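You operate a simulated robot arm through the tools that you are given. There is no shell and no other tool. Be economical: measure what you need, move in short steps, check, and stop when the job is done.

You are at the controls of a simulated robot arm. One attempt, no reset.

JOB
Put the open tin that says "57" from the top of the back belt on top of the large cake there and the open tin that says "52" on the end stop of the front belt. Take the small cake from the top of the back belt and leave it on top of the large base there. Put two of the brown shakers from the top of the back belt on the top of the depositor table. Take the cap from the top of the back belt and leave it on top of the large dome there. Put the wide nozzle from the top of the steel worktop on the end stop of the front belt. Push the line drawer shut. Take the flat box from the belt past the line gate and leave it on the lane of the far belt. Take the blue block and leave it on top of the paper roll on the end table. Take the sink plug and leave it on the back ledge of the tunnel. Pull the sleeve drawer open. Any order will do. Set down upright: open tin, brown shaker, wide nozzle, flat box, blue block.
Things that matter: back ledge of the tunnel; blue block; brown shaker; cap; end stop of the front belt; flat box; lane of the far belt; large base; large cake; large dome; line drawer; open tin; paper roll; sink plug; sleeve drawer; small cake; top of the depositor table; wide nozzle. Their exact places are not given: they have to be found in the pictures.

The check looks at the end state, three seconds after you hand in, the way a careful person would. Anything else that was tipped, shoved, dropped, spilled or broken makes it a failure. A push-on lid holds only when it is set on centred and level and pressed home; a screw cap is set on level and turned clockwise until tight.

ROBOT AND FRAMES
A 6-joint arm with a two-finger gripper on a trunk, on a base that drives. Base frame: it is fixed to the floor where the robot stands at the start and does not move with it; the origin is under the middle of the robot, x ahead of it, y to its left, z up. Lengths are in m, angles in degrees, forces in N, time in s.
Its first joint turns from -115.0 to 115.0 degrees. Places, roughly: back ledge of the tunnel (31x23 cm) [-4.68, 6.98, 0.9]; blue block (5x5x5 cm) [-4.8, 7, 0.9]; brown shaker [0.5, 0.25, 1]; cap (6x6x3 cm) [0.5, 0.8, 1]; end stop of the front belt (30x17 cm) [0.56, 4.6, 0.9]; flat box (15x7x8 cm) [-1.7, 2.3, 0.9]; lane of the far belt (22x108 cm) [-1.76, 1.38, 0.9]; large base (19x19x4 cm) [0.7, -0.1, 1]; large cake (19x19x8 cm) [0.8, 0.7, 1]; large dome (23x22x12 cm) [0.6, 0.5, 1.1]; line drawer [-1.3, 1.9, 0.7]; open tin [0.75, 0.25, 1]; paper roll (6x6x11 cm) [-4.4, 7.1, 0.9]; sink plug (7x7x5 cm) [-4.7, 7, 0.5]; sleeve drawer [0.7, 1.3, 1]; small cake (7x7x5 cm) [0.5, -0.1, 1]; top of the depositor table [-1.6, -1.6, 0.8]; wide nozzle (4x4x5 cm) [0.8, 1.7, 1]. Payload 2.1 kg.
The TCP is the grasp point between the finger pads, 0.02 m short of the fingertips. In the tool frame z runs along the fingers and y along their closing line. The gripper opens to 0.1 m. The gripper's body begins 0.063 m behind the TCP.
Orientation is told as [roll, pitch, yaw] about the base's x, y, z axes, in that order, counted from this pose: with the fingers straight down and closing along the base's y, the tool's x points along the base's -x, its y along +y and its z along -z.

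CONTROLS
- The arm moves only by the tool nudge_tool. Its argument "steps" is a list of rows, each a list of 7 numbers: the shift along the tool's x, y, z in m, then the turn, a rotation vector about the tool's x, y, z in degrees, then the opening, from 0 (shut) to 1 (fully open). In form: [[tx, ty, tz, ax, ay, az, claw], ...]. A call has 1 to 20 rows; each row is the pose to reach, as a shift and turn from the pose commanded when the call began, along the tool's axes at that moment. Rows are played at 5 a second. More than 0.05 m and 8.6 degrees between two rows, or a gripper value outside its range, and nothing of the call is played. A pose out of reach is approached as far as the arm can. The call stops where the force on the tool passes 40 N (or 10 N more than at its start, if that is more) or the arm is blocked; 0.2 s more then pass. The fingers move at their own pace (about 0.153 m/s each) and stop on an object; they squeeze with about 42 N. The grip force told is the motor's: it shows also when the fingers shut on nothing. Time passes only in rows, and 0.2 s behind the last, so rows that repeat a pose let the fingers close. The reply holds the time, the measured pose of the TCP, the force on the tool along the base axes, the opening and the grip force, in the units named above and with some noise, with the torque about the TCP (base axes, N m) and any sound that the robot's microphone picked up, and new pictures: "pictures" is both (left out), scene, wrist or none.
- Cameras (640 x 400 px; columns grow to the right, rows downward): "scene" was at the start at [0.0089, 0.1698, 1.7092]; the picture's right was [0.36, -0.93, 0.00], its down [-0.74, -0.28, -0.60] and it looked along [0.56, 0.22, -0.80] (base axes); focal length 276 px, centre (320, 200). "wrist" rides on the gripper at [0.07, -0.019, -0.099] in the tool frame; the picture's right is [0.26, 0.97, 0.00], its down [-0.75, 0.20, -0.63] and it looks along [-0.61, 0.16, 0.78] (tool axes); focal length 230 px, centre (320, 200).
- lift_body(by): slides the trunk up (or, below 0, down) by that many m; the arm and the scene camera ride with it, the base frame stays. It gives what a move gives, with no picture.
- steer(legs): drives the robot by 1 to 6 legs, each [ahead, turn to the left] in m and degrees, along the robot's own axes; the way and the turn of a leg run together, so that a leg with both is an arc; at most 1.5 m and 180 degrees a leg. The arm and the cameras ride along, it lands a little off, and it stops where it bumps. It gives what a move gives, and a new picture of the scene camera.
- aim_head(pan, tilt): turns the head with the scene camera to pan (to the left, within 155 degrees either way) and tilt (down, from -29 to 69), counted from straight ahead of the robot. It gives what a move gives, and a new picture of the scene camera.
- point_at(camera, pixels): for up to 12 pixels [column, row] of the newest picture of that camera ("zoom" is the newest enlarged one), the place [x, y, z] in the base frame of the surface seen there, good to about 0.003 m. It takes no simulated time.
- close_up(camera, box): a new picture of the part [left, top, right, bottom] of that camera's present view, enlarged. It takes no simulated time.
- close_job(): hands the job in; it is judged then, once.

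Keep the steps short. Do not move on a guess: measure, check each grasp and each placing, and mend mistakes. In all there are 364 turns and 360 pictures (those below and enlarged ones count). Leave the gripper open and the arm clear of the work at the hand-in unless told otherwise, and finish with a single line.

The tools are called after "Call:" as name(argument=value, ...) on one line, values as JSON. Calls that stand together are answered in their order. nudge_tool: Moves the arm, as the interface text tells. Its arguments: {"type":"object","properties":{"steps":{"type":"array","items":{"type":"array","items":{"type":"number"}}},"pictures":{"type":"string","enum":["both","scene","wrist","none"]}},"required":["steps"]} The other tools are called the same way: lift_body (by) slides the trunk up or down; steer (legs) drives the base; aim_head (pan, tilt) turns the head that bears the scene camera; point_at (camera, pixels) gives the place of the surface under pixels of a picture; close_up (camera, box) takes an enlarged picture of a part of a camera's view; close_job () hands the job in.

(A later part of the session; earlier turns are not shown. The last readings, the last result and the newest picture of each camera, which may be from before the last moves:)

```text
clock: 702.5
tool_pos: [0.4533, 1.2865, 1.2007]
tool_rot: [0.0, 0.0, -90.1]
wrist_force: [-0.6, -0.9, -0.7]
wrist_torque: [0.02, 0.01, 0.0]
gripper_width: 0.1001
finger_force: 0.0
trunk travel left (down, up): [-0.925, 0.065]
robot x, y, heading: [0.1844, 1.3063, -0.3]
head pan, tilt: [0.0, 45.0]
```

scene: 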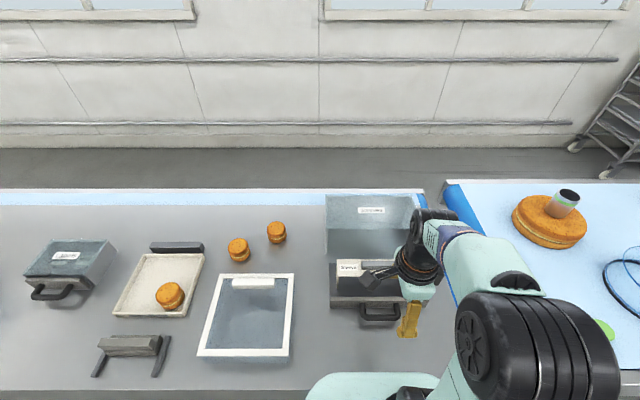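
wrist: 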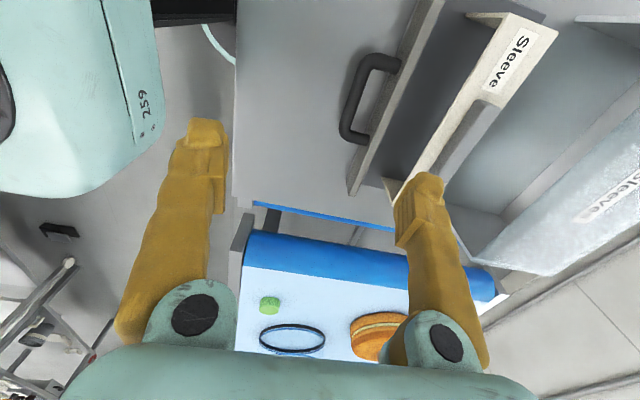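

Call:
close_up(camera="scene", box=[310, 180, 430, 330])

Call:
point_at(camera="zoom", pixels=[[115, 320], [115, 300], [130, 330], [115, 280], [160, 290], [100, 220], [200, 310], [200, 320]])

```text
2.67 times, centred on (370, 255) of scene
```

zoom: 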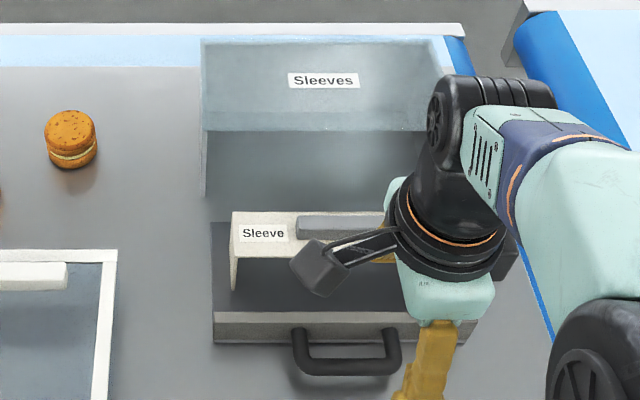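

```text
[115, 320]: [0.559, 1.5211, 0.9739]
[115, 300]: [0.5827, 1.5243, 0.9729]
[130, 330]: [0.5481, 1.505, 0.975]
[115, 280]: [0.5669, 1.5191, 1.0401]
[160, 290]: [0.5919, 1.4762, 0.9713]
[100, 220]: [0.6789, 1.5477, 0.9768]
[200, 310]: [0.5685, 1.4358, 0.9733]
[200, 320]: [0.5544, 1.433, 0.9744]
```

Drawer is fully out. Now the cap: turn the wrist back, and drive to y≈0.65.

Call:
nudge_tool(steps=[[0, 0, 0, 0, 0, -8.2, 1], [0, 0, 0, 0, 0, -16.4, 1], [0, 0, 0, 0, 0, -24.6, 1], [0, 0, 0, 0, 0, -32.8, 1], [0, 0, 0, 0, 0, -41, 1], [0, 0, 0, 0, 0, -49.2, 1], [0, 0, 0, 0, 0, -57.4, 1], [0, 0, 0, 0, 0, -65.6, 1], [0, 0, 0, 0, 0, -73.8, 1], [0, 0, 0, 0, 0, -82, 1], [0, 0, 0, 0, 0, -90, 1], [0, 0, 0, 0, 0, -90, 1]], pictures="none")

Call:
steer(legs=[[-0.3, 0], [0, -90], [0.66, 0], [0, 90], [0.28, 0]])

Call:
aim_head(pan=0, tilt=58)

```text
clock: 705.1
tool_pos: [0.4559, 1.2852, 1.1978]
tool_rot: [-0.1, -0.1, 0.1]
wrist_force: [-0.7, -0.2, 0.8]
wrist_torque: [-0.04, -0.02, -0.01]
gripper_width: 0.1001
finger_force: 0.1
trunk travel left (down, up): [-0.925, 0.065]
robot x, y, heading: [0.1914, 1.3046, -0.3]
head pan, tilt: [0.0, 45.0]
```

```text
clock: 719.6
tool_pos: [0.4531, 0.6724, 1.1993]
tool_rot: [0.0, -0.1, 3.6]
wrist_force: [-0.4, 0.3, 0.4]
wrist_torque: [-0.02, -0.02, -0.01]
gripper_width: 0.0999
finger_force: 0.1
trunk travel left (down, up): [-0.925, 0.065]
robot x, y, heading: [0.1865, 0.6732, 3.8]
head pan, tilt: [0.0, 45.0]
```

scene: 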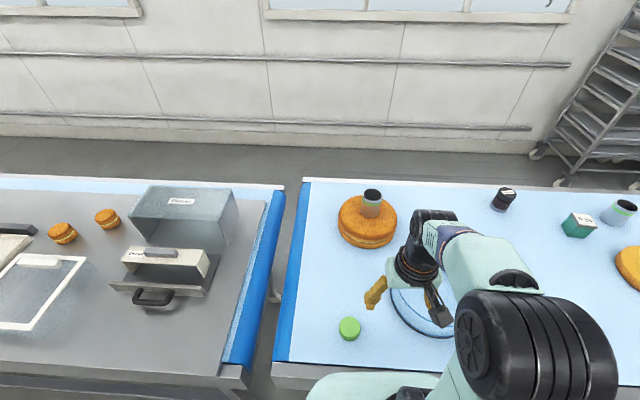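

```text
clock: 720.3
tool_pos: [0.4551, 0.6711, 1.1986]
tool_rot: [0.1, 0.1, 3.6]
wrist_force: [0.2, 0.1, 0.3]
wrist_torque: [0.0, 0.02, -0.04]
gripper_width: 0.1002
finger_force: 0.0
trunk travel left (down, up): [-0.925, 0.065]
robot x, y, heading: [0.185, 0.6725, 3.7]
head pan, tilt: [0.0, 58.0]
```

scene: 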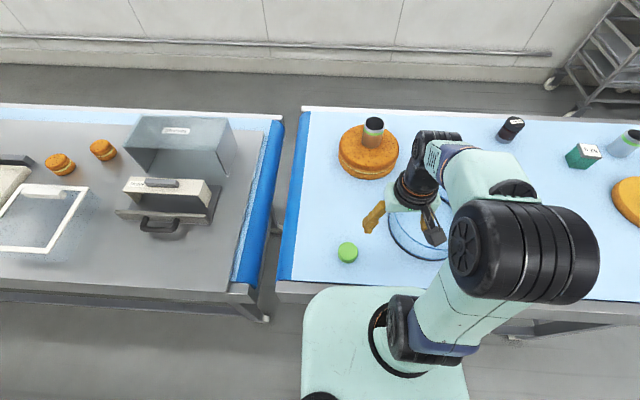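

Call:
nudge_tool(steps=[[-0.003, 0.04, 0, 0, 0, 0, 1], [-0.007, 0.081, 0, 0, 0, 0, 1], [-0.007, 0.081, 0.04, 0, 0, 0, 1]], pictures="wrist")

```text
clock: 721.1
tool_pos: [0.4574, 0.7528, 1.1574]
tool_rot: [0.0, 0.1, 3.7]
wrist_force: [-0.3, -0.8, -0.8]
wrist_torque: [0.0, 0.0, -0.03]
gripper_width: 0.0998
finger_force: 0.0
trunk travel left (down, up): [-0.925, 0.065]
robot x, y, heading: [0.1849, 0.6744, 3.8]
head pan, tilt: [0.0, 58.0]
```

wrist: 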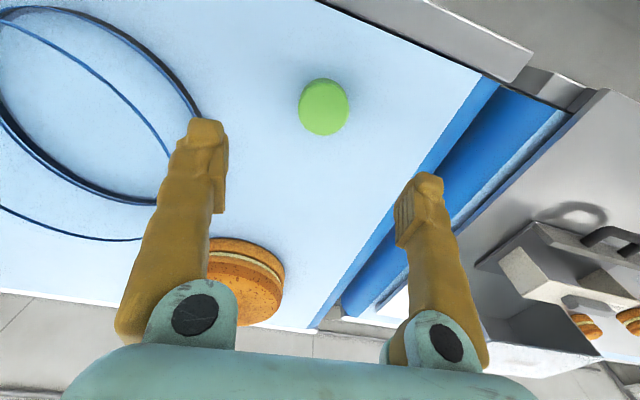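

Call:
point_at(camera="wrist", pixels=[[325, 108], [301, 105], [349, 105], [325, 83], [325, 132], [323, 78], [95, 100], [185, 100], [40, 10], [130, 200], [5, 100]])

Call:
point_at(camera="scene", pixels=[[395, 230], [445, 258], [420, 258], [395, 205], [392, 240]])

```text
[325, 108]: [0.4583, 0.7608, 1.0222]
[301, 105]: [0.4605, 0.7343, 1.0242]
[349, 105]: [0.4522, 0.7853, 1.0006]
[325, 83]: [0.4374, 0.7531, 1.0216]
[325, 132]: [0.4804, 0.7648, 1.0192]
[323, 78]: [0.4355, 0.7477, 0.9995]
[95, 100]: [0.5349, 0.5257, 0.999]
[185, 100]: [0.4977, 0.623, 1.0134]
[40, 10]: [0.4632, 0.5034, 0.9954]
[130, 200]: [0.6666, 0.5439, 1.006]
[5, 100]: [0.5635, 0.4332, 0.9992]
```

```text
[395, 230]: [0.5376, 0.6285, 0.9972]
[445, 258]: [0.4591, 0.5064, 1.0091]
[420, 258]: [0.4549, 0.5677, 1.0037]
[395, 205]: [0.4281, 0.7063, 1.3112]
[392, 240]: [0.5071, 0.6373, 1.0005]
```

Cap centre (0.459,0.758), top 1.022. Descend and grip.

Call:
nudge_tool(steps=[[-0.002, 0.005, 0.045, 0, 0, 0, 1], [-0.002, 0.005, 0.09, 0, 0, 0, 1], [-0.002, 0.005, 0.12, 0, 0, 0, 1], [-0.002, 0.005, 0.1345, 0, 0, 0, 1], [-0.002, 0.005, 0.1345, 0, 0, 0, 0], [-0.002, 0.005, 0.1345, 0, 0, 0, 0], [-0.002, 0.005, 0.1345, 0, 0, 0, 0], [-0.002, 0.005, 0.1345, 0, 0, 0, 0], [-0.002, 0.005, 0.1, 0, 0, 0, 0], [-0.002, 0.005, 0.05, 0, 0, 0, 0], [-0.002, 0.005, 0.0, 0, 0, 0, 0]], pictures="wrist")

```text
clock: 723.5
tool_pos: [0.4577, 0.7583, 1.1582]
tool_rot: [0.0, 0.0, 3.6]
wrist_force: [-0.5, -0.3, 0.4]
wrist_torque: [0.03, -0.03, 0.01]
gripper_width: 0.0534
finger_force: 42.2
trunk travel left (down, up): [-0.925, 0.065]
robot x, y, heading: [0.1854, 0.6709, 3.4]
head pan, tilt: [0.0, 58.0]
```

wrist: 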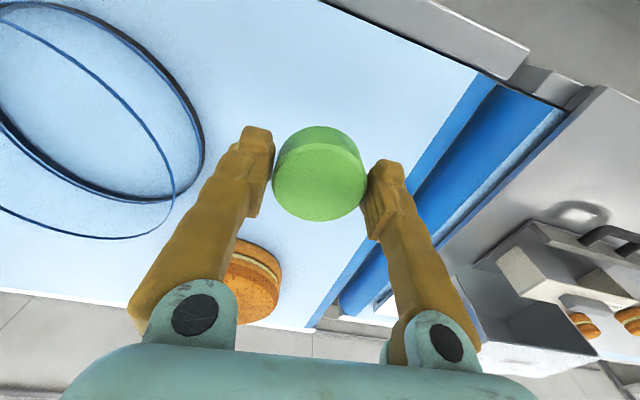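

Cap held (0.053 m). Move toward the dome at height for a closer look at its top.

Call:
nudge_tool(steps=[[0, -0.03, -0.035, 0, 0, 0, 0], [0, -0.07, -0.06, 0, 0, 0, 0], [0, -0.115, -0.08, 0, 0, 0, 0], [0, -0.16, -0.09, 0, 0, 0, 0], [0, -0.2, -0.09, 0, 0, 0, 0], [0.01, -0.23, -0.09, 0, 0, 0, 0]])

Call:
close_up(camera="scene", box=[340, 160, 500, 290])

```text
clock: 724.9
tool_pos: [0.4646, 0.5272, 1.2475]
tool_rot: [0.1, 0.1, 3.7]
wrist_force: [-0.2, -0.4, -1.3]
wrist_torque: [0.01, -0.03, 0.02]
gripper_width: 0.0534
finger_force: 42.2
trunk travel left (down, up): [-0.925, 0.065]
robot x, y, heading: [0.1861, 0.6726, 3.8]
head pan, tilt: [0.0, 58.0]
```

scene: 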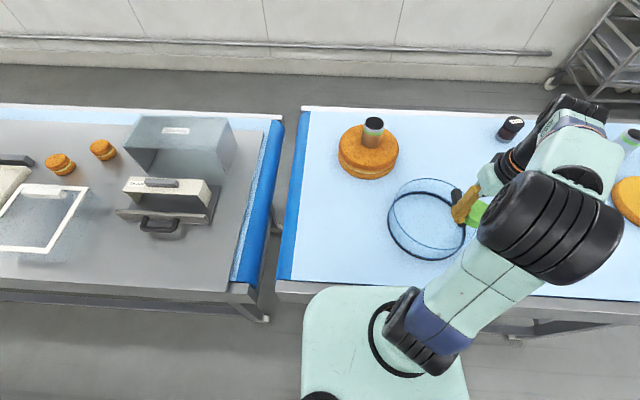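
wrist: 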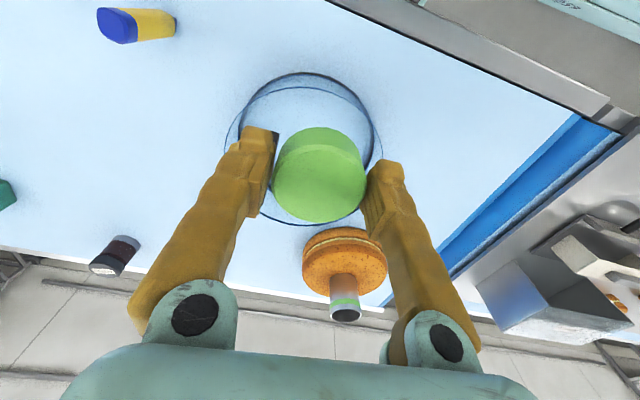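

```text
3.08 times, centred on (420, 225) of scene
```

zoom: 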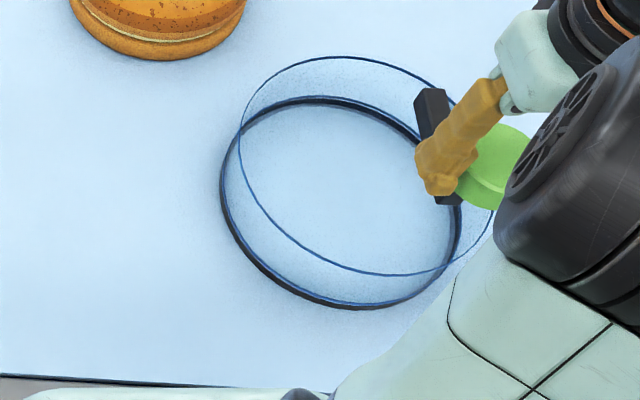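

Call:
point_at(camera="zoom", pixels=[[290, 241], [330, 57], [242, 130], [242, 150], [350, 270], [270, 75], [410, 275], [432, 95], [445, 200], [432, 110], [400, 68], [365, 165]])

Call:
point_at(camera="wrist", pixels=[[300, 79], [325, 78], [350, 90], [230, 130], [380, 150], [270, 215], [245, 100], [320, 222]])

```text
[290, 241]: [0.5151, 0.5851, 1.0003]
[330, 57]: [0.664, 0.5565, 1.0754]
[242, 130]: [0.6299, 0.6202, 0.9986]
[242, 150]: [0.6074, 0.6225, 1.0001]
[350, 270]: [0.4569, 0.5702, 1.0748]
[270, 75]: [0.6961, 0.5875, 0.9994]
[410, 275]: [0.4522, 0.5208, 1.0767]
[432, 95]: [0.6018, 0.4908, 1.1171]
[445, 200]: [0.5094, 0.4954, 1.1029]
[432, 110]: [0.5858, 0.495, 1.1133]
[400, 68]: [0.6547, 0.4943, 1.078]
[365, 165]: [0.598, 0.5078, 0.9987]
```

```text
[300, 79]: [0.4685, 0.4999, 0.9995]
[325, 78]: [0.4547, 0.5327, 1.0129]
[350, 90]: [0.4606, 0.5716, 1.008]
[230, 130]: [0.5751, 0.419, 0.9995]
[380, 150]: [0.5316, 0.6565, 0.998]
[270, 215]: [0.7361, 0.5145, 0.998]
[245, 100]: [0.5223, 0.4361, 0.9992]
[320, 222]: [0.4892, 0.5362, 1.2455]
```

The dome's upper ring is at z≈1.076, centre ≈(0.558,0.538); a black handle stands at y≈0.49. I'll set the cap at (0.558,0.575), clear of the handle. Move above.

Call:
nudge_tool(steps=[[-0.03, 0.015, 0, 0, 0, 0, 0], [-0.065, 0.03, 0, 0, 0, 0, 0], [-0.096, 0.042, 0, 0, 0, 0, 0], [-0.096, 0.042, 0.045, 0, 0, 0, 0], [-0.096, 0.042, 0.09, 0, 0, 0, 0], [-0.096, 0.042, 0.12, 0, 0, 0, 0]])

Call:
close_up(camera="wrist", box=[120, 40, 520, 290])

```text
clock: 726.3
tool_pos: [0.5585, 0.5736, 1.1255]
tool_rot: [0.0, 0.2, 3.6]
wrist_force: [1.5, -0.4, -1.5]
wrist_torque: [0.01, 0.02, 0.01]
gripper_width: 0.0516
finger_force: 42.1
trunk travel left (down, up): [-0.925, 0.065]
robot x, y, heading: [0.1864, 0.6757, 3.7]
head pan, tilt: [0.0, 58.0]
```

scene: 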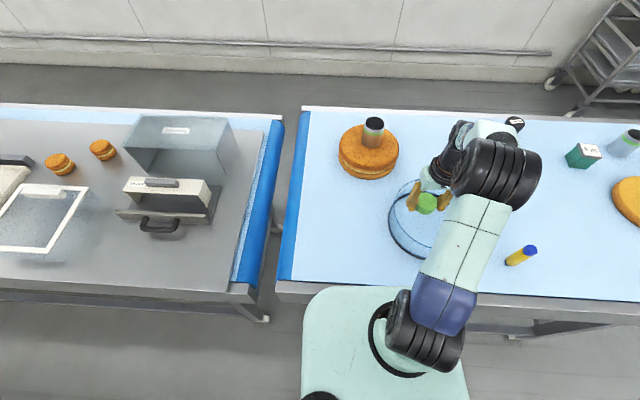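
wrist: 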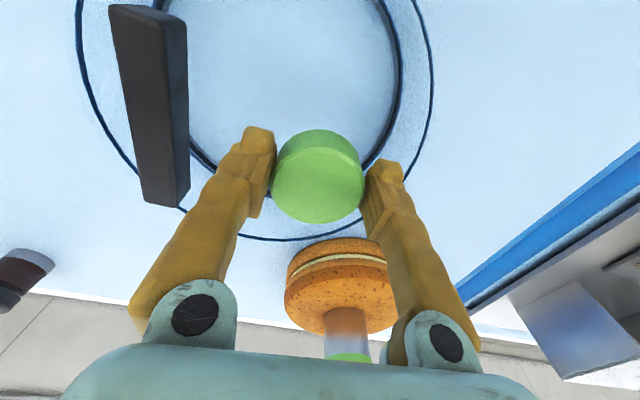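

```text
1.60 times, centred on (320, 165) of wrist
```

zoom: 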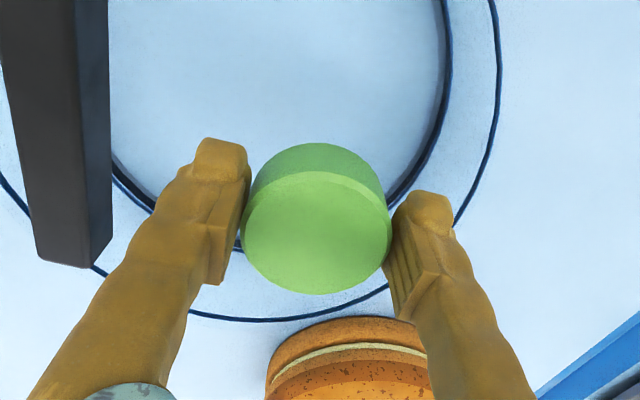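

Lower slowly, feeling for the dome's top.

Call:
nudge_tool(steps=[[0, 0, 0.008, 0, 0, 0, 0], [0, 0, 0.015, 0, 0, 0, 0], [0, 0, 0.02, 0, 0, 0, 0], [0, 0, 0.024, 0, 0, 0, 0], [0, 0, 0.027, 0, 0, 0, 0]], pictures="none")

```text
clock: 727.2
tool_pos: [0.5532, 0.5753, 1.112]
tool_rot: [-0.2, -0.7, 3.5]
wrist_force: [-2.8, 0.4, 22.4]
wrist_torque: [0.3, 0.36, 0.06]
gripper_width: 0.0507
finger_force: 42.5
trunk travel left (down, up): [-0.925, 0.065]
robot x, y, heading: [0.1862, 0.6713, 3.8]
head pan, tilt: [0.0, 58.0]
stopped in row 4: the force on the tool passed its limit at 56 N (the readings are from after the stop); the commanded pose is now the measured one
```

Contact at cap bottom ≈1.088, higher than the ring and it slid slightly – the top may be curved. I'll back off and look at the dome's profile from table height.

Call:
nudge_tool(steps=[[0, 0, -0.04, 0, 0, 0, 0], [0, 0, -0.085, 0, 0, 0, 0], [0.04, 0.01, -0.1, 0, 0, 0, 0], [0.085, 0.02, -0.11, 0, 0, 0, 0], [0.12, 0.03, -0.11, 0, 0, 0, 0]], pictures="wrist")

Call:
steer(legs=[[-0.45, 0]])

Call:
lift_body(by=-0.4)

Call:
lift_body(by=-0.12)

Call:
aim_head(pan=-20, tilt=10)

```text
clock: 728.4
tool_pos: [0.4372, 0.5972, 1.2174]
tool_rot: [-0.1, -0.4, 3.5]
wrist_force: [-0.1, 0.7, 0.0]
wrist_torque: [-0.03, -0.02, -0.01]
gripper_width: 0.0508
finger_force: 41.8
trunk travel left (down, up): [-0.925, 0.065]
robot x, y, heading: [0.1846, 0.6777, 3.5]
head pan, tilt: [0.0, 58.0]
```

wrist: 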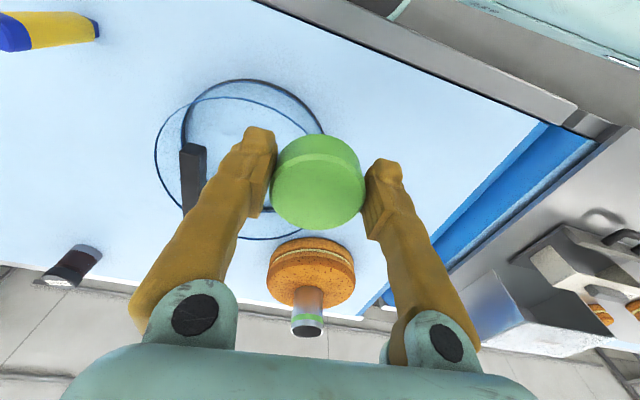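

```text
clock: 731.1
tool_pos: [-0.0046, 0.5686, 1.2173]
tool_rot: [0.0, -0.3, 3.6]
wrist_force: [0.1, -0.3, 0.1]
wrist_torque: [-0.01, 0.02, 0.04]
gripper_width: 0.0508
finger_force: 41.7
trunk travel left (down, up): [-0.925, 0.065]
robot x, y, heading: [-0.2554, 0.647, 3.8]
head pan, tilt: [0.0, 58.0]
```

scene: 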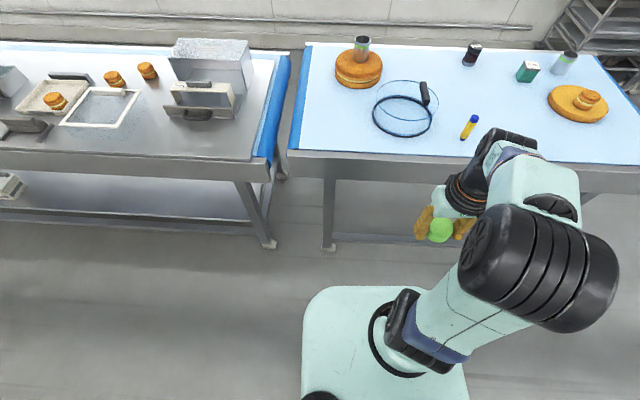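

```text
clock: 734.9
tool_pos: [-0.0057, 0.5689, 0.8174]
tool_rot: [-0.1, -0.3, 3.7]
wrist_force: [-1.1, 0.1, -0.6]
wrist_torque: [-0.02, 0.0, -0.03]
gripper_width: 0.0507
finger_force: 41.3
trunk travel left (down, up): [-0.525, 0.465]
robot x, y, heading: [-0.2625, 0.6486, 3.9]
head pan, tilt: [0.0, 58.0]
```

```text
clock: 736.4
tool_pos: [-0.0061, 0.5693, 0.6977]
tool_rot: [-0.1, -0.3, 3.6]
wrist_force: [0.3, 0.5, -0.6]
wrist_torque: [-0.02, -0.01, 0.0]
gripper_width: 0.051
finger_force: 42.1
trunk travel left (down, up): [-0.405, 0.585]
robot x, y, heading: [-0.2569, 0.6503, 3.9]
head pan, tilt: [0.0, 58.0]
```

```text
clock: 737.6
tool_pos: [-0.0073, 0.5693, 0.6989]
tool_rot: [-0.1, -0.4, 3.5]
wrist_force: [-0.3, 0.8, 0.1]
wrist_torque: [-0.01, -0.03, 0.0]
gripper_width: 0.0508
finger_force: 41.5
trunk travel left (down, up): [-0.405, 0.585]
robot x, y, heading: [-0.2594, 0.6478, 3.7]
head pan, tilt: [-20.0, 10.0]
```

scene: 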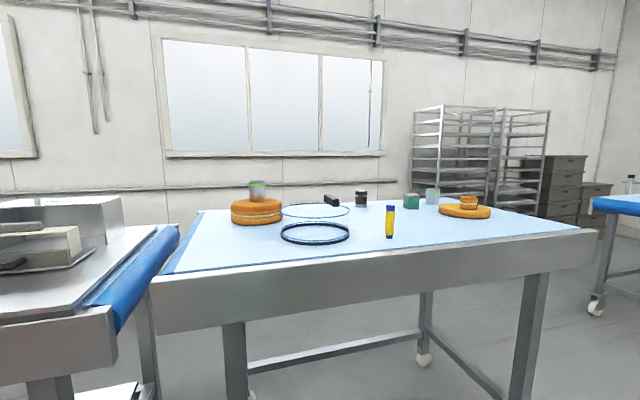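

Call:
close_up(camera="scene", box=[260, 170, 380, 255])

Call:
point_at(camera="zoom", pixels=[[400, 150], [340, 140], [420, 170], [250, 205], [470, 230], [120, 220], [300, 190]])

```text
4.71 times, centred on (320, 212) of scene
```

zoom: 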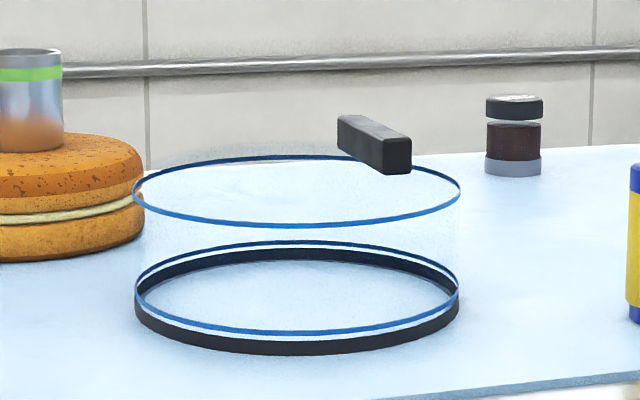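

```text
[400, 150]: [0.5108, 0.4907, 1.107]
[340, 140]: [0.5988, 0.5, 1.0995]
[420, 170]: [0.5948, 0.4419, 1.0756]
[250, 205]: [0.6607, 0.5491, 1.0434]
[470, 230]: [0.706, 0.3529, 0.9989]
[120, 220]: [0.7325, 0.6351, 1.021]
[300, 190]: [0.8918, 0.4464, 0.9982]
```

The walls are straight with a gently bulged clear top (ring 1.075, handle floating at y≈0.49). A spot close to the centre, (0.558,0.562), is nearly level. Go back.

Call:
lift_body(by=0.4)

Call:
lift_body(by=0.12)

Call:
aim_head(pan=0, tilt=58)

Call:
steer(legs=[[0.45, 0]])

```text
clock: 741.4
tool_pos: [-0.0061, 0.5688, 1.0977]
tool_rot: [-0.2, -0.4, 3.7]
wrist_force: [0.3, 0.0, -0.5]
wrist_torque: [0.0, 0.0, -0.01]
gripper_width: 0.0507
finger_force: 41.8
trunk travel left (down, up): [-0.805, 0.185]
robot x, y, heading: [-0.2565, 0.6473, 3.7]
head pan, tilt: [-20.0, 10.0]
```

```text
clock: 742.9
tool_pos: [-0.0064, 0.569, 1.2171]
tool_rot: [-0.1, -0.4, 3.6]
wrist_force: [0.0, -0.1, -0.1]
wrist_torque: [-0.01, -0.02, 0.05]
gripper_width: 0.0506
finger_force: 42.0
trunk travel left (down, up): [-0.925, 0.065]
robot x, y, heading: [-0.2565, 0.6442, 4.0]
head pan, tilt: [-20.0, 10.0]
```

```text
clock: 744.1
tool_pos: [-0.0057, 0.5688, 1.217]
tool_rot: [0.0, -0.5, 3.7]
wrist_force: [-0.3, 0.4, -0.3]
wrist_torque: [0.0, -0.02, 0.02]
gripper_width: 0.0508
finger_force: 42.3
trunk travel left (down, up): [-0.925, 0.065]
robot x, y, heading: [-0.2606, 0.6473, 3.8]
head pan, tilt: [0.0, 58.0]
```

scene: 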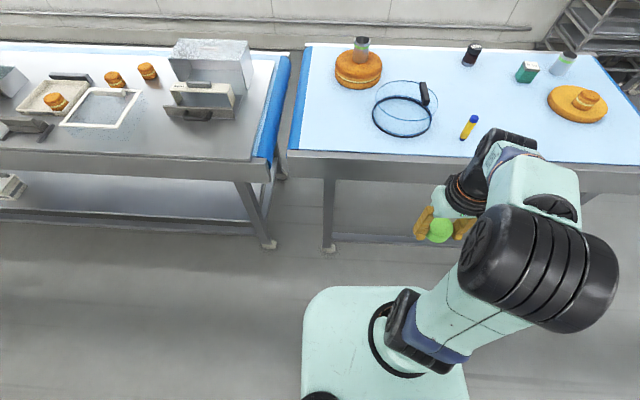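

```text
clock: 746.8
tool_pos: [0.4408, 0.5985, 1.218]
tool_rot: [-0.1, -0.5, 3.7]
wrist_force: [-0.4, -0.2, -0.1]
wrist_torque: [0.01, -0.02, 0.02]
gripper_width: 0.0508
finger_force: 42.0
trunk travel left (down, up): [-0.925, 0.065]
robot x, y, heading: [0.1887, 0.6748, 3.8]
head pan, tilt: [0.0, 58.0]
```

scene: 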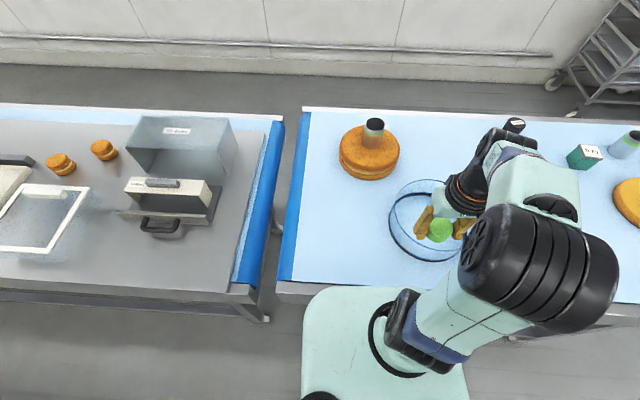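

Call:
nudge_tool(steps=[[-0.04, -0.015, 0, 0, 0, 0, 0], [-0.08, -0.03, 0, 0, 0, 0, 0], [-0.114, -0.044, 0.01, 0, 0.4, 0, 0], [-0.114, -0.044, 0.05, 0, 0.4, 0, 0], [-0.114, -0.044, 0.085, 0, 0.4, 0, 0], [-0.114, -0.044, 0.095, 0, 0.4, 0, 0]], pictures="wrist")

```text
clock: 748.2
tool_pos: [0.5587, 0.5612, 1.1246]
tool_rot: [-0.1, 0.0, 3.7]
wrist_force: [-0.5, 0.1, -0.8]
wrist_torque: [0.01, 0.01, -0.02]
gripper_width: 0.0509
finger_force: 41.9
trunk travel left (down, up): [-0.925, 0.065]
robot x, y, heading: [0.1908, 0.6767, 3.5]
head pan, tilt: [0.0, 58.0]
```

wrist: 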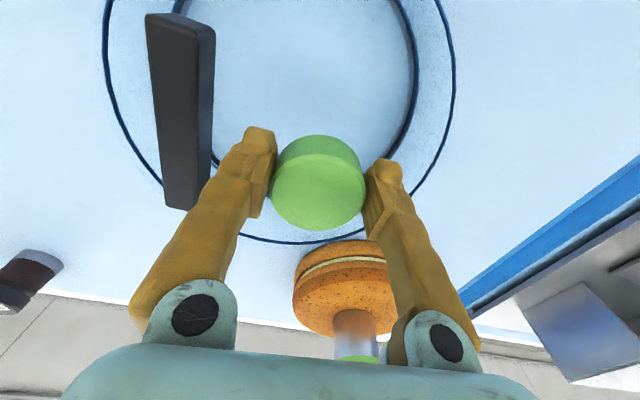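

Call:
nudge_tool(steps=[[0, 0, 0.004, 0, 0, 0, 0], [0, 0, 0.007, 0, 0, 0, 0], [0, 0, 0.0095, 0, 0, 0, 0]], pictures="none")

```text
clock: 749.0
tool_pos: [0.5591, 0.5616, 1.1131]
tool_rot: [-0.1, 0.0, 3.7]
wrist_force: [0.2, -0.1, -1.0]
wrist_torque: [0.01, 0.0, -0.01]
gripper_width: 0.0511
finger_force: 42.2
trunk travel left (down, up): [-0.925, 0.065]
robot x, y, heading: [0.1922, 0.678, 3.6]
head pan, tilt: [0.0, 58.0]
```

Call:
nudge_tool(steps=[[0, 0, 0.002, 0, 0, 0, 0], [0, 0, 0.004, 0, 0, 0, 0]], pictures="none")

```text
clock: 749.6
tool_pos: [0.5584, 0.561, 1.1116]
tool_rot: [-0.3, -0.4, 3.7]
wrist_force: [5.4, -2.1, 23.8]
wrist_torque: [0.39, -0.11, 0.01]
gripper_width: 0.0508
finger_force: 41.8
trunk travel left (down, up): [-0.925, 0.065]
robot x, y, heading: [0.1904, 0.6771, 4.0]
head pan, tilt: [0.0, 58.0]
```

Contact (24 N). Ease up a touch, open narrowly, rise.

Call:
nudge_tool(steps=[[0, 0, -0.0015, 0, 0, 0, 0.52], [0, 0, -0.0015, 0, 0, 0, 0.6], [0, 0, -0.0015, 0, 0, 0, 0.7], [0, 0, -0.03, 0, 0, 0, 0.7], [0, 0, -0.07, 0, 0, 0, 0.7], [0, 0, -0.11, 0, 0, 0, 0.7], [0.04, 0.01, -0.12, 0, 0, 0, 0.7], [0.085, 0.02, -0.12, 0, 0, 0, 1]])

```text
clock: 751.4
tool_pos: [0.471, 0.5764, 1.2315]
tool_rot: [-0.2, -0.2, 3.7]
wrist_force: [0.2, -0.7, -0.1]
wrist_torque: [-0.02, -0.03, -0.05]
gripper_width: 0.0999
finger_force: 0.0
trunk travel left (down, up): [-0.925, 0.065]
robot x, y, heading: [0.1868, 0.6767, 3.8]
head pan, tilt: [0.0, 58.0]
```

scene: 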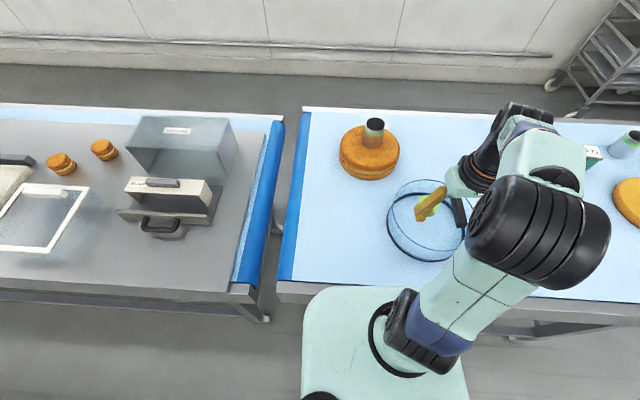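
wrist: 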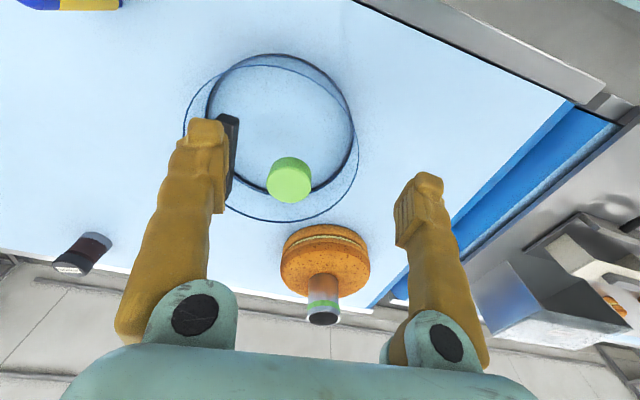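

Call:
point_at(camera="wrist", pixels=[[289, 172], [270, 178], [308, 180], [290, 195], [290, 160]])

Call:
steer(legs=[[-0.25, 0]])

Call:
close_up(camera="scene", box=[330, 90, 490, 210])

```text
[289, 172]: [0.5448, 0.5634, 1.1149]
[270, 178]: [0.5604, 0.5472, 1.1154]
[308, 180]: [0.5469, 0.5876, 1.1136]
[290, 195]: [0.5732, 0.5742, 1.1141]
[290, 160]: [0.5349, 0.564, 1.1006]
```

```text
clock: 753.2
tool_pos: [0.2282, 0.5591, 1.2291]
tool_rot: [-0.2, 0.1, 3.9]
wrist_force: [0.4, -1.3, -0.3]
wrist_torque: [0.02, 0.0, 0.0]
gripper_width: 0.0997
finger_force: 0.0
trunk travel left (down, up): [-0.925, 0.065]
robot x, y, heading: [-0.0614, 0.6573, 3.9]
head pan, tilt: [0.0, 58.0]
```

scene: 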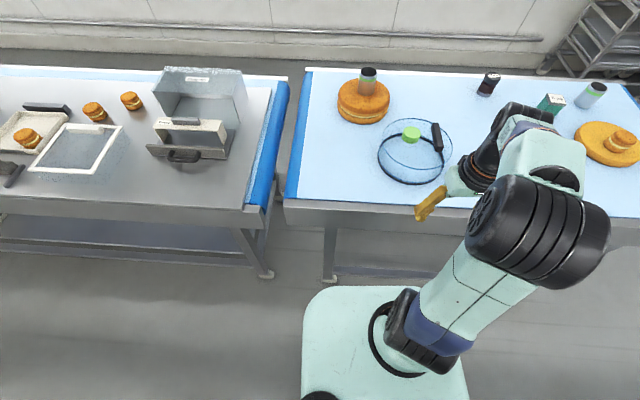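

```text
3.33 times, centred on (410, 150) of scene
```

zoom: 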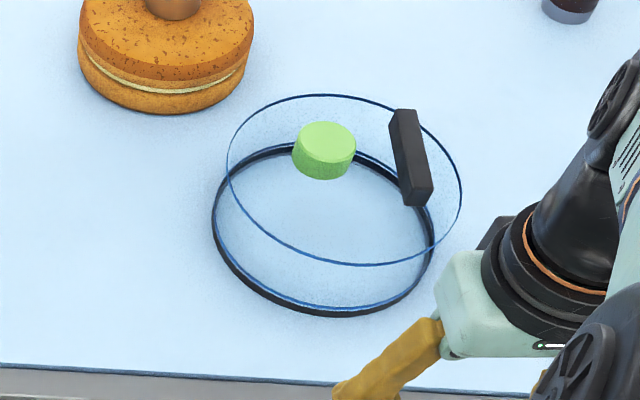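

The cap rests level on the dome. Last: the flat box, which is only reachable from the inner side of the far belt. I take the known route round the far end.

Call:
steer(legs=[[-0.2, 0], [0, 86.3], [1.5, 0], [1.5, 0], [1.5, 0], [1.5, 0]])

```text
clock: 786.7
tool_pos: [-0.08, 6.9381, 1.2313]
tool_rot: [0.0, 0.0, 88.4]
wrist_force: [0.2, -1.0, -0.8]
wrist_torque: [0.01, -0.03, 0.02]
gripper_width: 0.0998
finger_force: 0.1
trunk travel left (down, up): [-0.925, 0.065]
robot x, y, heading: [-0.2065, 6.6673, 88.5]
head pan, tilt: [0.0, 58.0]
```

scene: 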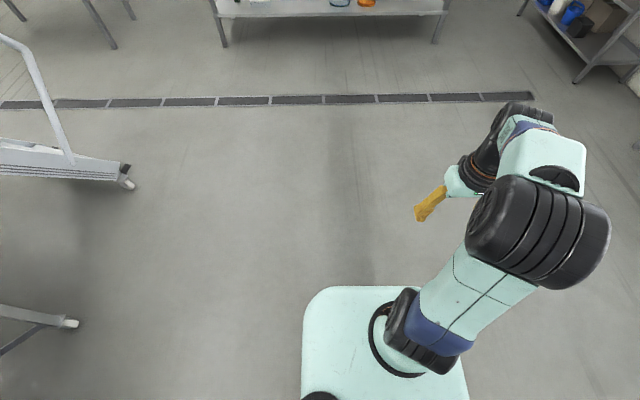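

Call:
steer(legs=[[0.6, 0], [0, 48], [1.5, 0], [0.36, 0], [0, 48.5], [1.5, 0]])

```text
clock: 810.8
tool_pos: [-3.3759, 8.5784, 1.2319]
tool_rot: [-0.1, 0.0, -177.0]
wrist_force: [0.0, 0.1, 0.5]
wrist_torque: [0.01, 0.03, 0.0]
gripper_width: 0.1001
finger_force: 0.2
trunk travel left (down, up): [-0.925, 0.065]
robot x, y, heading: [-3.094, 8.4806, -177.0]
head pan, tilt: [0.0, 58.0]
```

scene: 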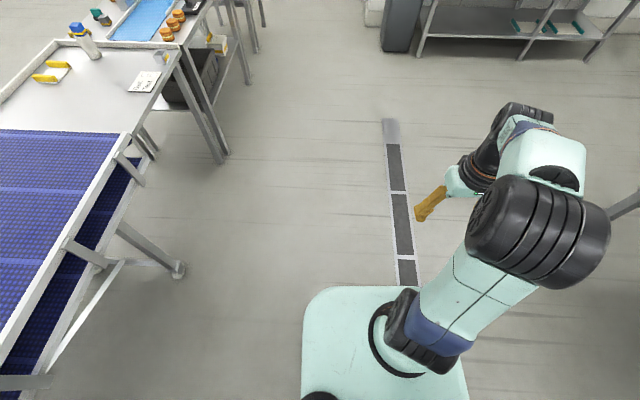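

Call:
steer(legs=[[1.5, 2.2], [1.5, 0], [0.95, 0], [0, 84.8], [1.5, 0], [0.55, 0]])

```text
clock: 843.2
tool_pos: [-7.1343, 5.7879, 1.2313]
tool_rot: [-0.1, 0.0, -88.8]
wrist_force: [0.9, 1.0, 0.2]
wrist_torque: [0.02, 0.01, 0.0]
gripper_width: 0.1001
finger_force: 0.0
trunk travel left (down, up): [-0.925, 0.065]
robot x, y, heading: [-7.0234, 6.0649, -88.9]
head pan, tilt: [0.0, 58.0]
```

scene: 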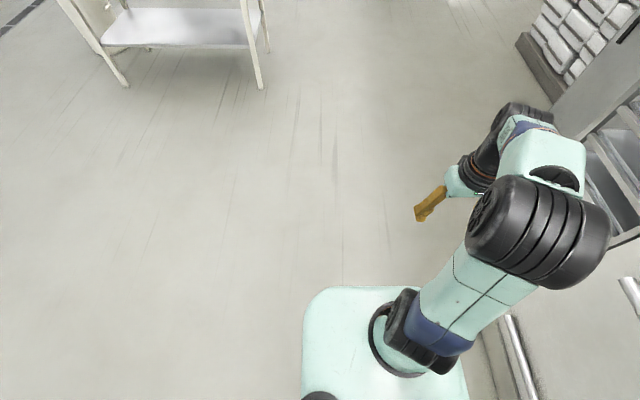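

Call:
steer(legs=[[0, 87], [1.5, 0], [1.0, 0], [0, -30]])

Call:
aim_head(pan=0, tilt=22)

```text
clock: 860.7
tool_pos: [-4.3525, 5.8185, 1.2309]
tool_rot: [0.0, 0.0, -29.7]
wrist_force: [0.3, -0.1, -0.7]
wrist_torque: [0.0, -0.02, -0.01]
gripper_width: 0.1001
finger_force: 0.1
trunk travel left (down, up): [-0.925, 0.065]
robot x, y, heading: [-4.5374, 6.0558, -29.6]
head pan, tilt: [0.0, 58.0]
```

scene: 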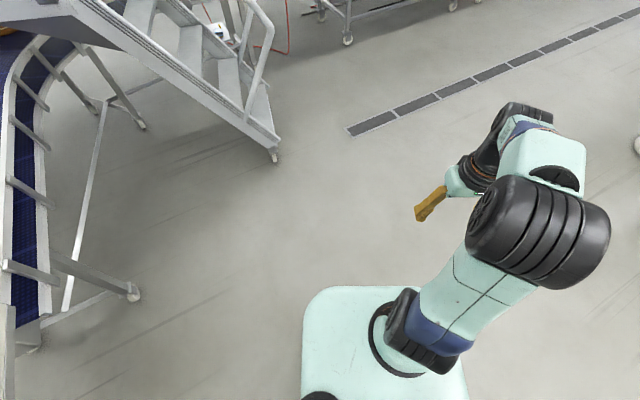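

```text
clock: 861.7
tool_pos: [-4.353, 5.8184, 1.2314]
tool_rot: [-0.1, 0.1, -29.6]
wrist_force: [-0.6, -0.3, 0.7]
wrist_torque: [-0.01, 0.02, 0.0]
gripper_width: 0.1
finger_force: 0.1
trunk travel left (down, up): [-0.925, 0.065]
robot x, y, heading: [-4.5336, 6.0571, -29.9]
head pan, tilt: [0.0, 22.0]
```

scene: 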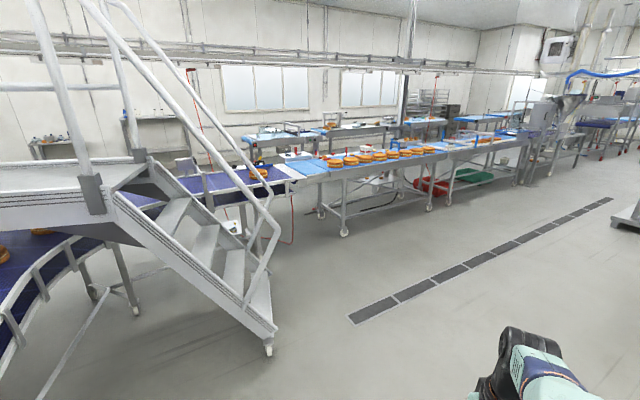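

Call:
point_at(camera="scene", pixels=[[268, 350], [344, 232], [430, 208], [448, 203], [480, 180], [525, 180], [400, 230]])

```text
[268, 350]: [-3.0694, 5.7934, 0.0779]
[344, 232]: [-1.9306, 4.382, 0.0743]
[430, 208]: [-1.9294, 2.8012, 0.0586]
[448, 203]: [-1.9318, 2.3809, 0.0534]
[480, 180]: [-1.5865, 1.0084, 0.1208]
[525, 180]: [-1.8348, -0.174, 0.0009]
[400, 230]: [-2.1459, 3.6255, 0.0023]
```

Call:
steer(legs=[[0, -35.2], [1.5, 0], [1.5, 0], [1.3, 0], [0, 65]])

Call:
aim_head(pan=0, tilt=45)

```text
clock: 886.9
tool_pos: [-2.3159, 2.0859, 1.2309]
tool_rot: [-0.1, -0.1, 3.0]
wrist_force: [0.8, 0.2, -0.1]
wrist_torque: [-0.06, 0.02, -0.05]
gripper_width: 0.1
finger_force: 0.1
trunk travel left (down, up): [-0.925, 0.065]
robot x, y, heading: [-2.6024, 2.1884, 2.9]
head pan, tilt: [0.0, 22.0]
```

scene: 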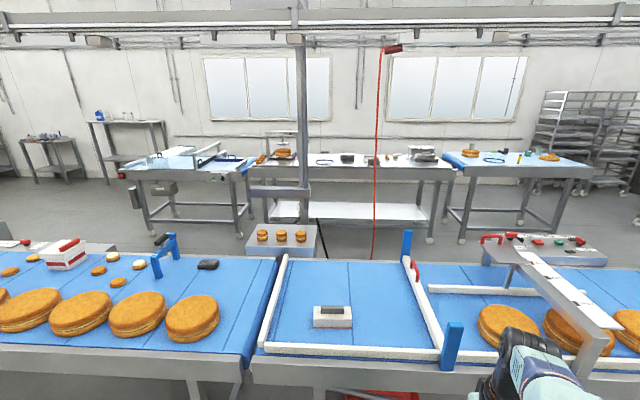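

```text
clock: 887.8
tool_pos: [-2.317, 2.0864, 1.2315]
tool_rot: [-0.1, 0.0, 3.0]
wrist_force: [0.4, 0.5, -0.3]
wrist_torque: [-0.02, 0.02, 0.03]
gripper_width: 0.1002
finger_force: 0.0
trunk travel left (down, up): [-0.925, 0.065]
robot x, y, heading: [-2.6006, 2.195, 2.9]
head pan, tilt: [0.0, 45.0]
```

scene: 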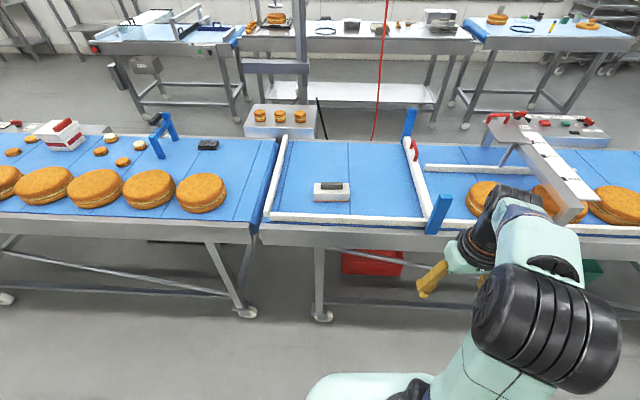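

Call:
point_at(camera="scene", pixels=[[331, 186], [316, 193], [348, 193], [331, 198], [480, 190], [455, 190], [620, 195], [440, 205], [411, 165], [331, 222], [331, 240], [322, 316]])

Call:
aim_head(pan=-35, tilt=42)

Call:
point_at(camera="scene", pixels=[[200, 190], [260, 200], [320, 200], [380, 200], [440, 210], [500, 215], [150, 185], [230, 170], [300, 215]])

```text
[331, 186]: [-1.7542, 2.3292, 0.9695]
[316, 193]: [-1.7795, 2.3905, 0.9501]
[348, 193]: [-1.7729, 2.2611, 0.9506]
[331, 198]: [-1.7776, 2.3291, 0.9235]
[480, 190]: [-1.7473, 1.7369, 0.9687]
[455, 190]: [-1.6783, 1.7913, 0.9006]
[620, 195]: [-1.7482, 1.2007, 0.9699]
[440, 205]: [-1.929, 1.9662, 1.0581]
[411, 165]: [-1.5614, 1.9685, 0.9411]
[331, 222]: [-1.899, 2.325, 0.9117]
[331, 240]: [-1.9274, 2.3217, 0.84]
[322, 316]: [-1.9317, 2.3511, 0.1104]
```

```text
clock: 888.8
tool_pos: [-2.3163, 2.0856, 1.2312]
tool_rot: [-0.2, 0.0, 3.0]
wrist_force: [-0.4, 0.1, 0.0]
wrist_torque: [0.02, 0.02, 0.02]
gripper_width: 0.0999
finger_force: 0.1
trunk travel left (down, up): [-0.925, 0.065]
robot x, y, heading: [-2.6011, 2.1874, 3.2]
head pan, tilt: [-35.0, 42.0]
```

scene: 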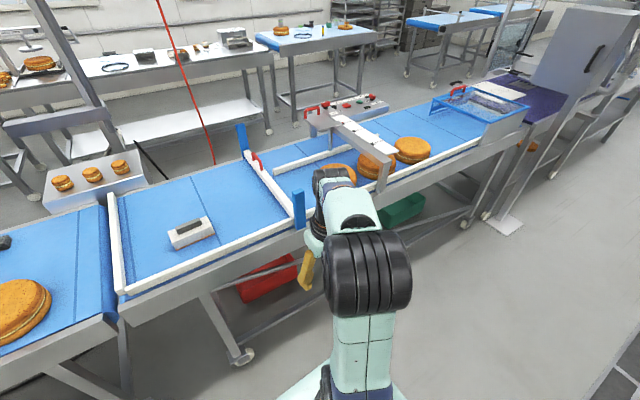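

```text
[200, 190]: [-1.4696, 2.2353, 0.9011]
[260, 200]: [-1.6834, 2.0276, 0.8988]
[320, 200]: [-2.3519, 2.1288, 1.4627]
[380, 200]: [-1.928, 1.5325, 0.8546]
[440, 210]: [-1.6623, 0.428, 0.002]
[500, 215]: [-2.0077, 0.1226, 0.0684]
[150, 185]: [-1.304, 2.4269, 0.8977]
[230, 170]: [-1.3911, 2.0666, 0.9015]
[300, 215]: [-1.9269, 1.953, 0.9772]
```

Call:
point_at(camera="scene", pixels=[[412, 148], [432, 150], [450, 140], [460, 135], [480, 125], [440, 120], [470, 145], [445, 155], [376, 165], [340, 172]])

```text
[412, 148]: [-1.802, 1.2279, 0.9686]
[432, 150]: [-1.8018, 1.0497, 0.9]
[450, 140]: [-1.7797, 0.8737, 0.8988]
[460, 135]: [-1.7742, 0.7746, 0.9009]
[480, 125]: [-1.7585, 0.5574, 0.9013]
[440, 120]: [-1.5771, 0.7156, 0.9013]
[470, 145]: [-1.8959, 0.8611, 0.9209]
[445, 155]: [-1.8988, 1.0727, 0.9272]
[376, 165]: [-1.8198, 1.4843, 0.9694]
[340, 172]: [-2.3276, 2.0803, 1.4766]
```

Free lane spot for the box: around (-1.75,0.96). Drive in to about (-2.1,2.15), then turn the wrist 90° for a grip across the box's 7 cm width.

Call:
steer(legs=[[0, -7], [0.5, 0], [0, 4]])

Call:
nudge_tool(steps=[[0, 0.02, 0, 0, 0, 8.2, 1], [0, 0.05, 0, 0, 0, 16.4, 1], [0, 0.08, 0, 0, 0, 24.6, 1], [0, 0.11, 0, 0, 0, 32.8, 1], [0, 0.14, 0, 0, 0, 41, 1], [0, 0.17, 0, 0, 0, 49.2, 1], [0, 0.2, 0, 0, 0, 57.4, 1], [-0.02, 0.23, 0, 0, 0, 65.6, 1], [-0.04, 0.25, 0, 0, 0, 73.8, 1], [-0.05, 0.26, 0, 0, 0, 82, 1], [-0.05, 0.26, 0, 0, 0, 90, 1], [-0.05, 0.26, 0, 0, 0, 90, 1]], pictures="wrist")

```text
clock: 892.4
tool_pos: [-1.8307, 2.0192, 1.2303]
tool_rot: [-0.2, 0.1, -3.8]
wrist_force: [0.8, 0.7, 0.8]
wrist_torque: [-0.02, 0.01, 0.01]
gripper_width: 0.1002
finger_force: 0.2
trunk travel left (down, up): [-0.925, 0.065]
robot x, y, heading: [-2.1033, 2.1563, -3.9]
head pan, tilt: [-35.0, 42.0]
stopped in leg 2: the robot was blocked; the commanded pose is now the measured one
```

scene: 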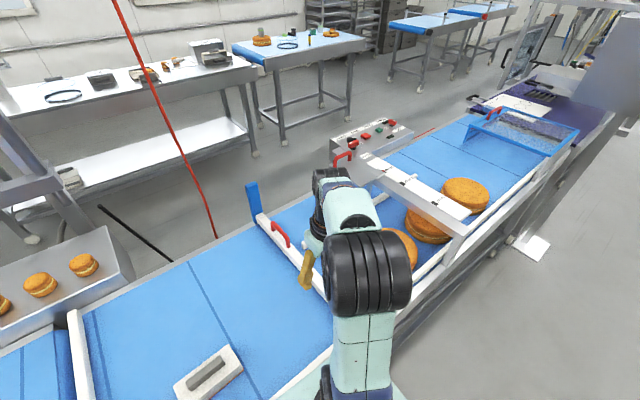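

```text
clock: 895.0
tool_pos: [-1.7665, 2.2735, 1.2305]
tool_rot: [0.1, -0.2, -93.9]
wrist_force: [-0.4, -0.8, -0.5]
wrist_torque: [0.04, 0.01, 0.0]
gripper_width: 0.0999
finger_force: 0.1
trunk travel left (down, up): [-0.925, 0.065]
robot x, y, heading: [-2.102, 2.1521, -4.1]
head pan, tilt: [-35.0, 42.0]
```

wrist: 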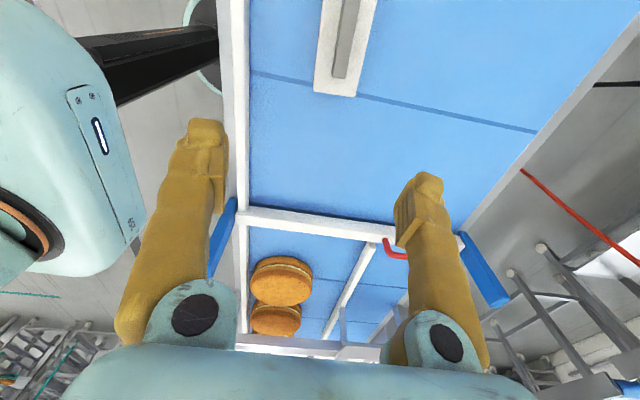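

Call:
point_at(camera="wrist", pixels=[[316, 90], [354, 95], [328, 15], [372, 15], [340, 55], [345, 20], [350, 90], [322, 60], [362, 60]])

```text
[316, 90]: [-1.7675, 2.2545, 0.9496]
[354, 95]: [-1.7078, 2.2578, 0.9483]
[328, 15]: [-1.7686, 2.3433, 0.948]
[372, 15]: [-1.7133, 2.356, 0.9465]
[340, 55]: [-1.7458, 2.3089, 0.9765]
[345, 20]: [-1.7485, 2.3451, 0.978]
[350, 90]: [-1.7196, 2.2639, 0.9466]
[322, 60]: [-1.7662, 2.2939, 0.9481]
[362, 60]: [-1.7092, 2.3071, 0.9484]
```

Box: x -1.771…-1.705, y 2.253–2.395, body top 0.948, handle 0.977. Align over it, lower the trunk 0.1 m.

Call:
nudge_tool(steps=[[0.02, 0.01, 0, 0, 0, -2, 1], [0.045, 0.02, 0, 0, 0, -3.9, 1], [0.053, 0.025, 0, 0, 0, -3.9, 1]], pictures="none")

Call:
lift_body(by=-0.1)

Call:
nudge_tool(steps=[[0, 0, 0.04, 0, 0, 0, 1], [0, 0, 0.085, 0, 0, 0, 1], [0, 0, 0.125, 0, 0, 0, 1]], pictures="wrist")

```text
clock: 895.8
tool_pos: [-1.7366, 2.3252, 1.2283]
tool_rot: [0.0, 0.0, -89.9]
wrist_force: [0.1, 0.0, 0.1]
wrist_torque: [-0.01, -0.01, 0.0]
gripper_width: 0.1001
finger_force: 0.1
trunk travel left (down, up): [-0.925, 0.065]
robot x, y, heading: [-2.0985, 2.1557, -3.7]
head pan, tilt: [-35.0, 42.0]
```

```text
clock: 897.1
tool_pos: [-1.7373, 2.325, 1.1296]
tool_rot: [0.0, -0.1, -89.9]
wrist_force: [-0.1, 0.1, 0.8]
wrist_torque: [0.02, 0.01, -0.01]
gripper_width: 0.1001
finger_force: 0.1
trunk travel left (down, up): [-0.825, 0.165]
robot x, y, heading: [-2.0989, 2.1573, -3.9]
head pan, tilt: [-35.0, 42.0]
```

```text
clock: 898.0
tool_pos: [-1.7368, 2.3263, 1.0049]
tool_rot: [-0.1, -0.1, -89.9]
wrist_force: [-0.3, 0.4, -0.1]
wrist_torque: [0.01, 0.01, -0.01]
gripper_width: 0.1001
finger_force: 0.1
trunk travel left (down, up): [-0.825, 0.165]
robot x, y, heading: [-2.1009, 2.1543, -3.8]
head pan, tilt: [-35.0, 42.0]
```

wrist: 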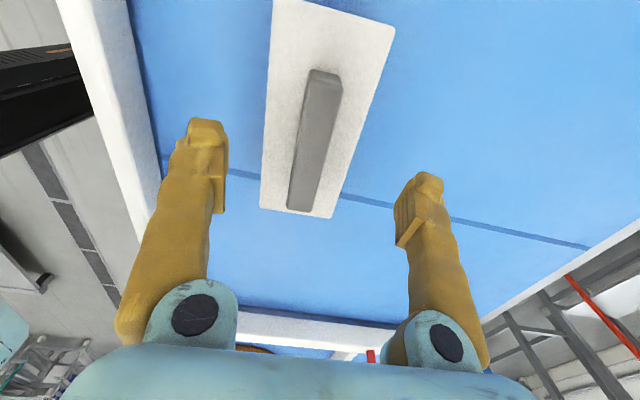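

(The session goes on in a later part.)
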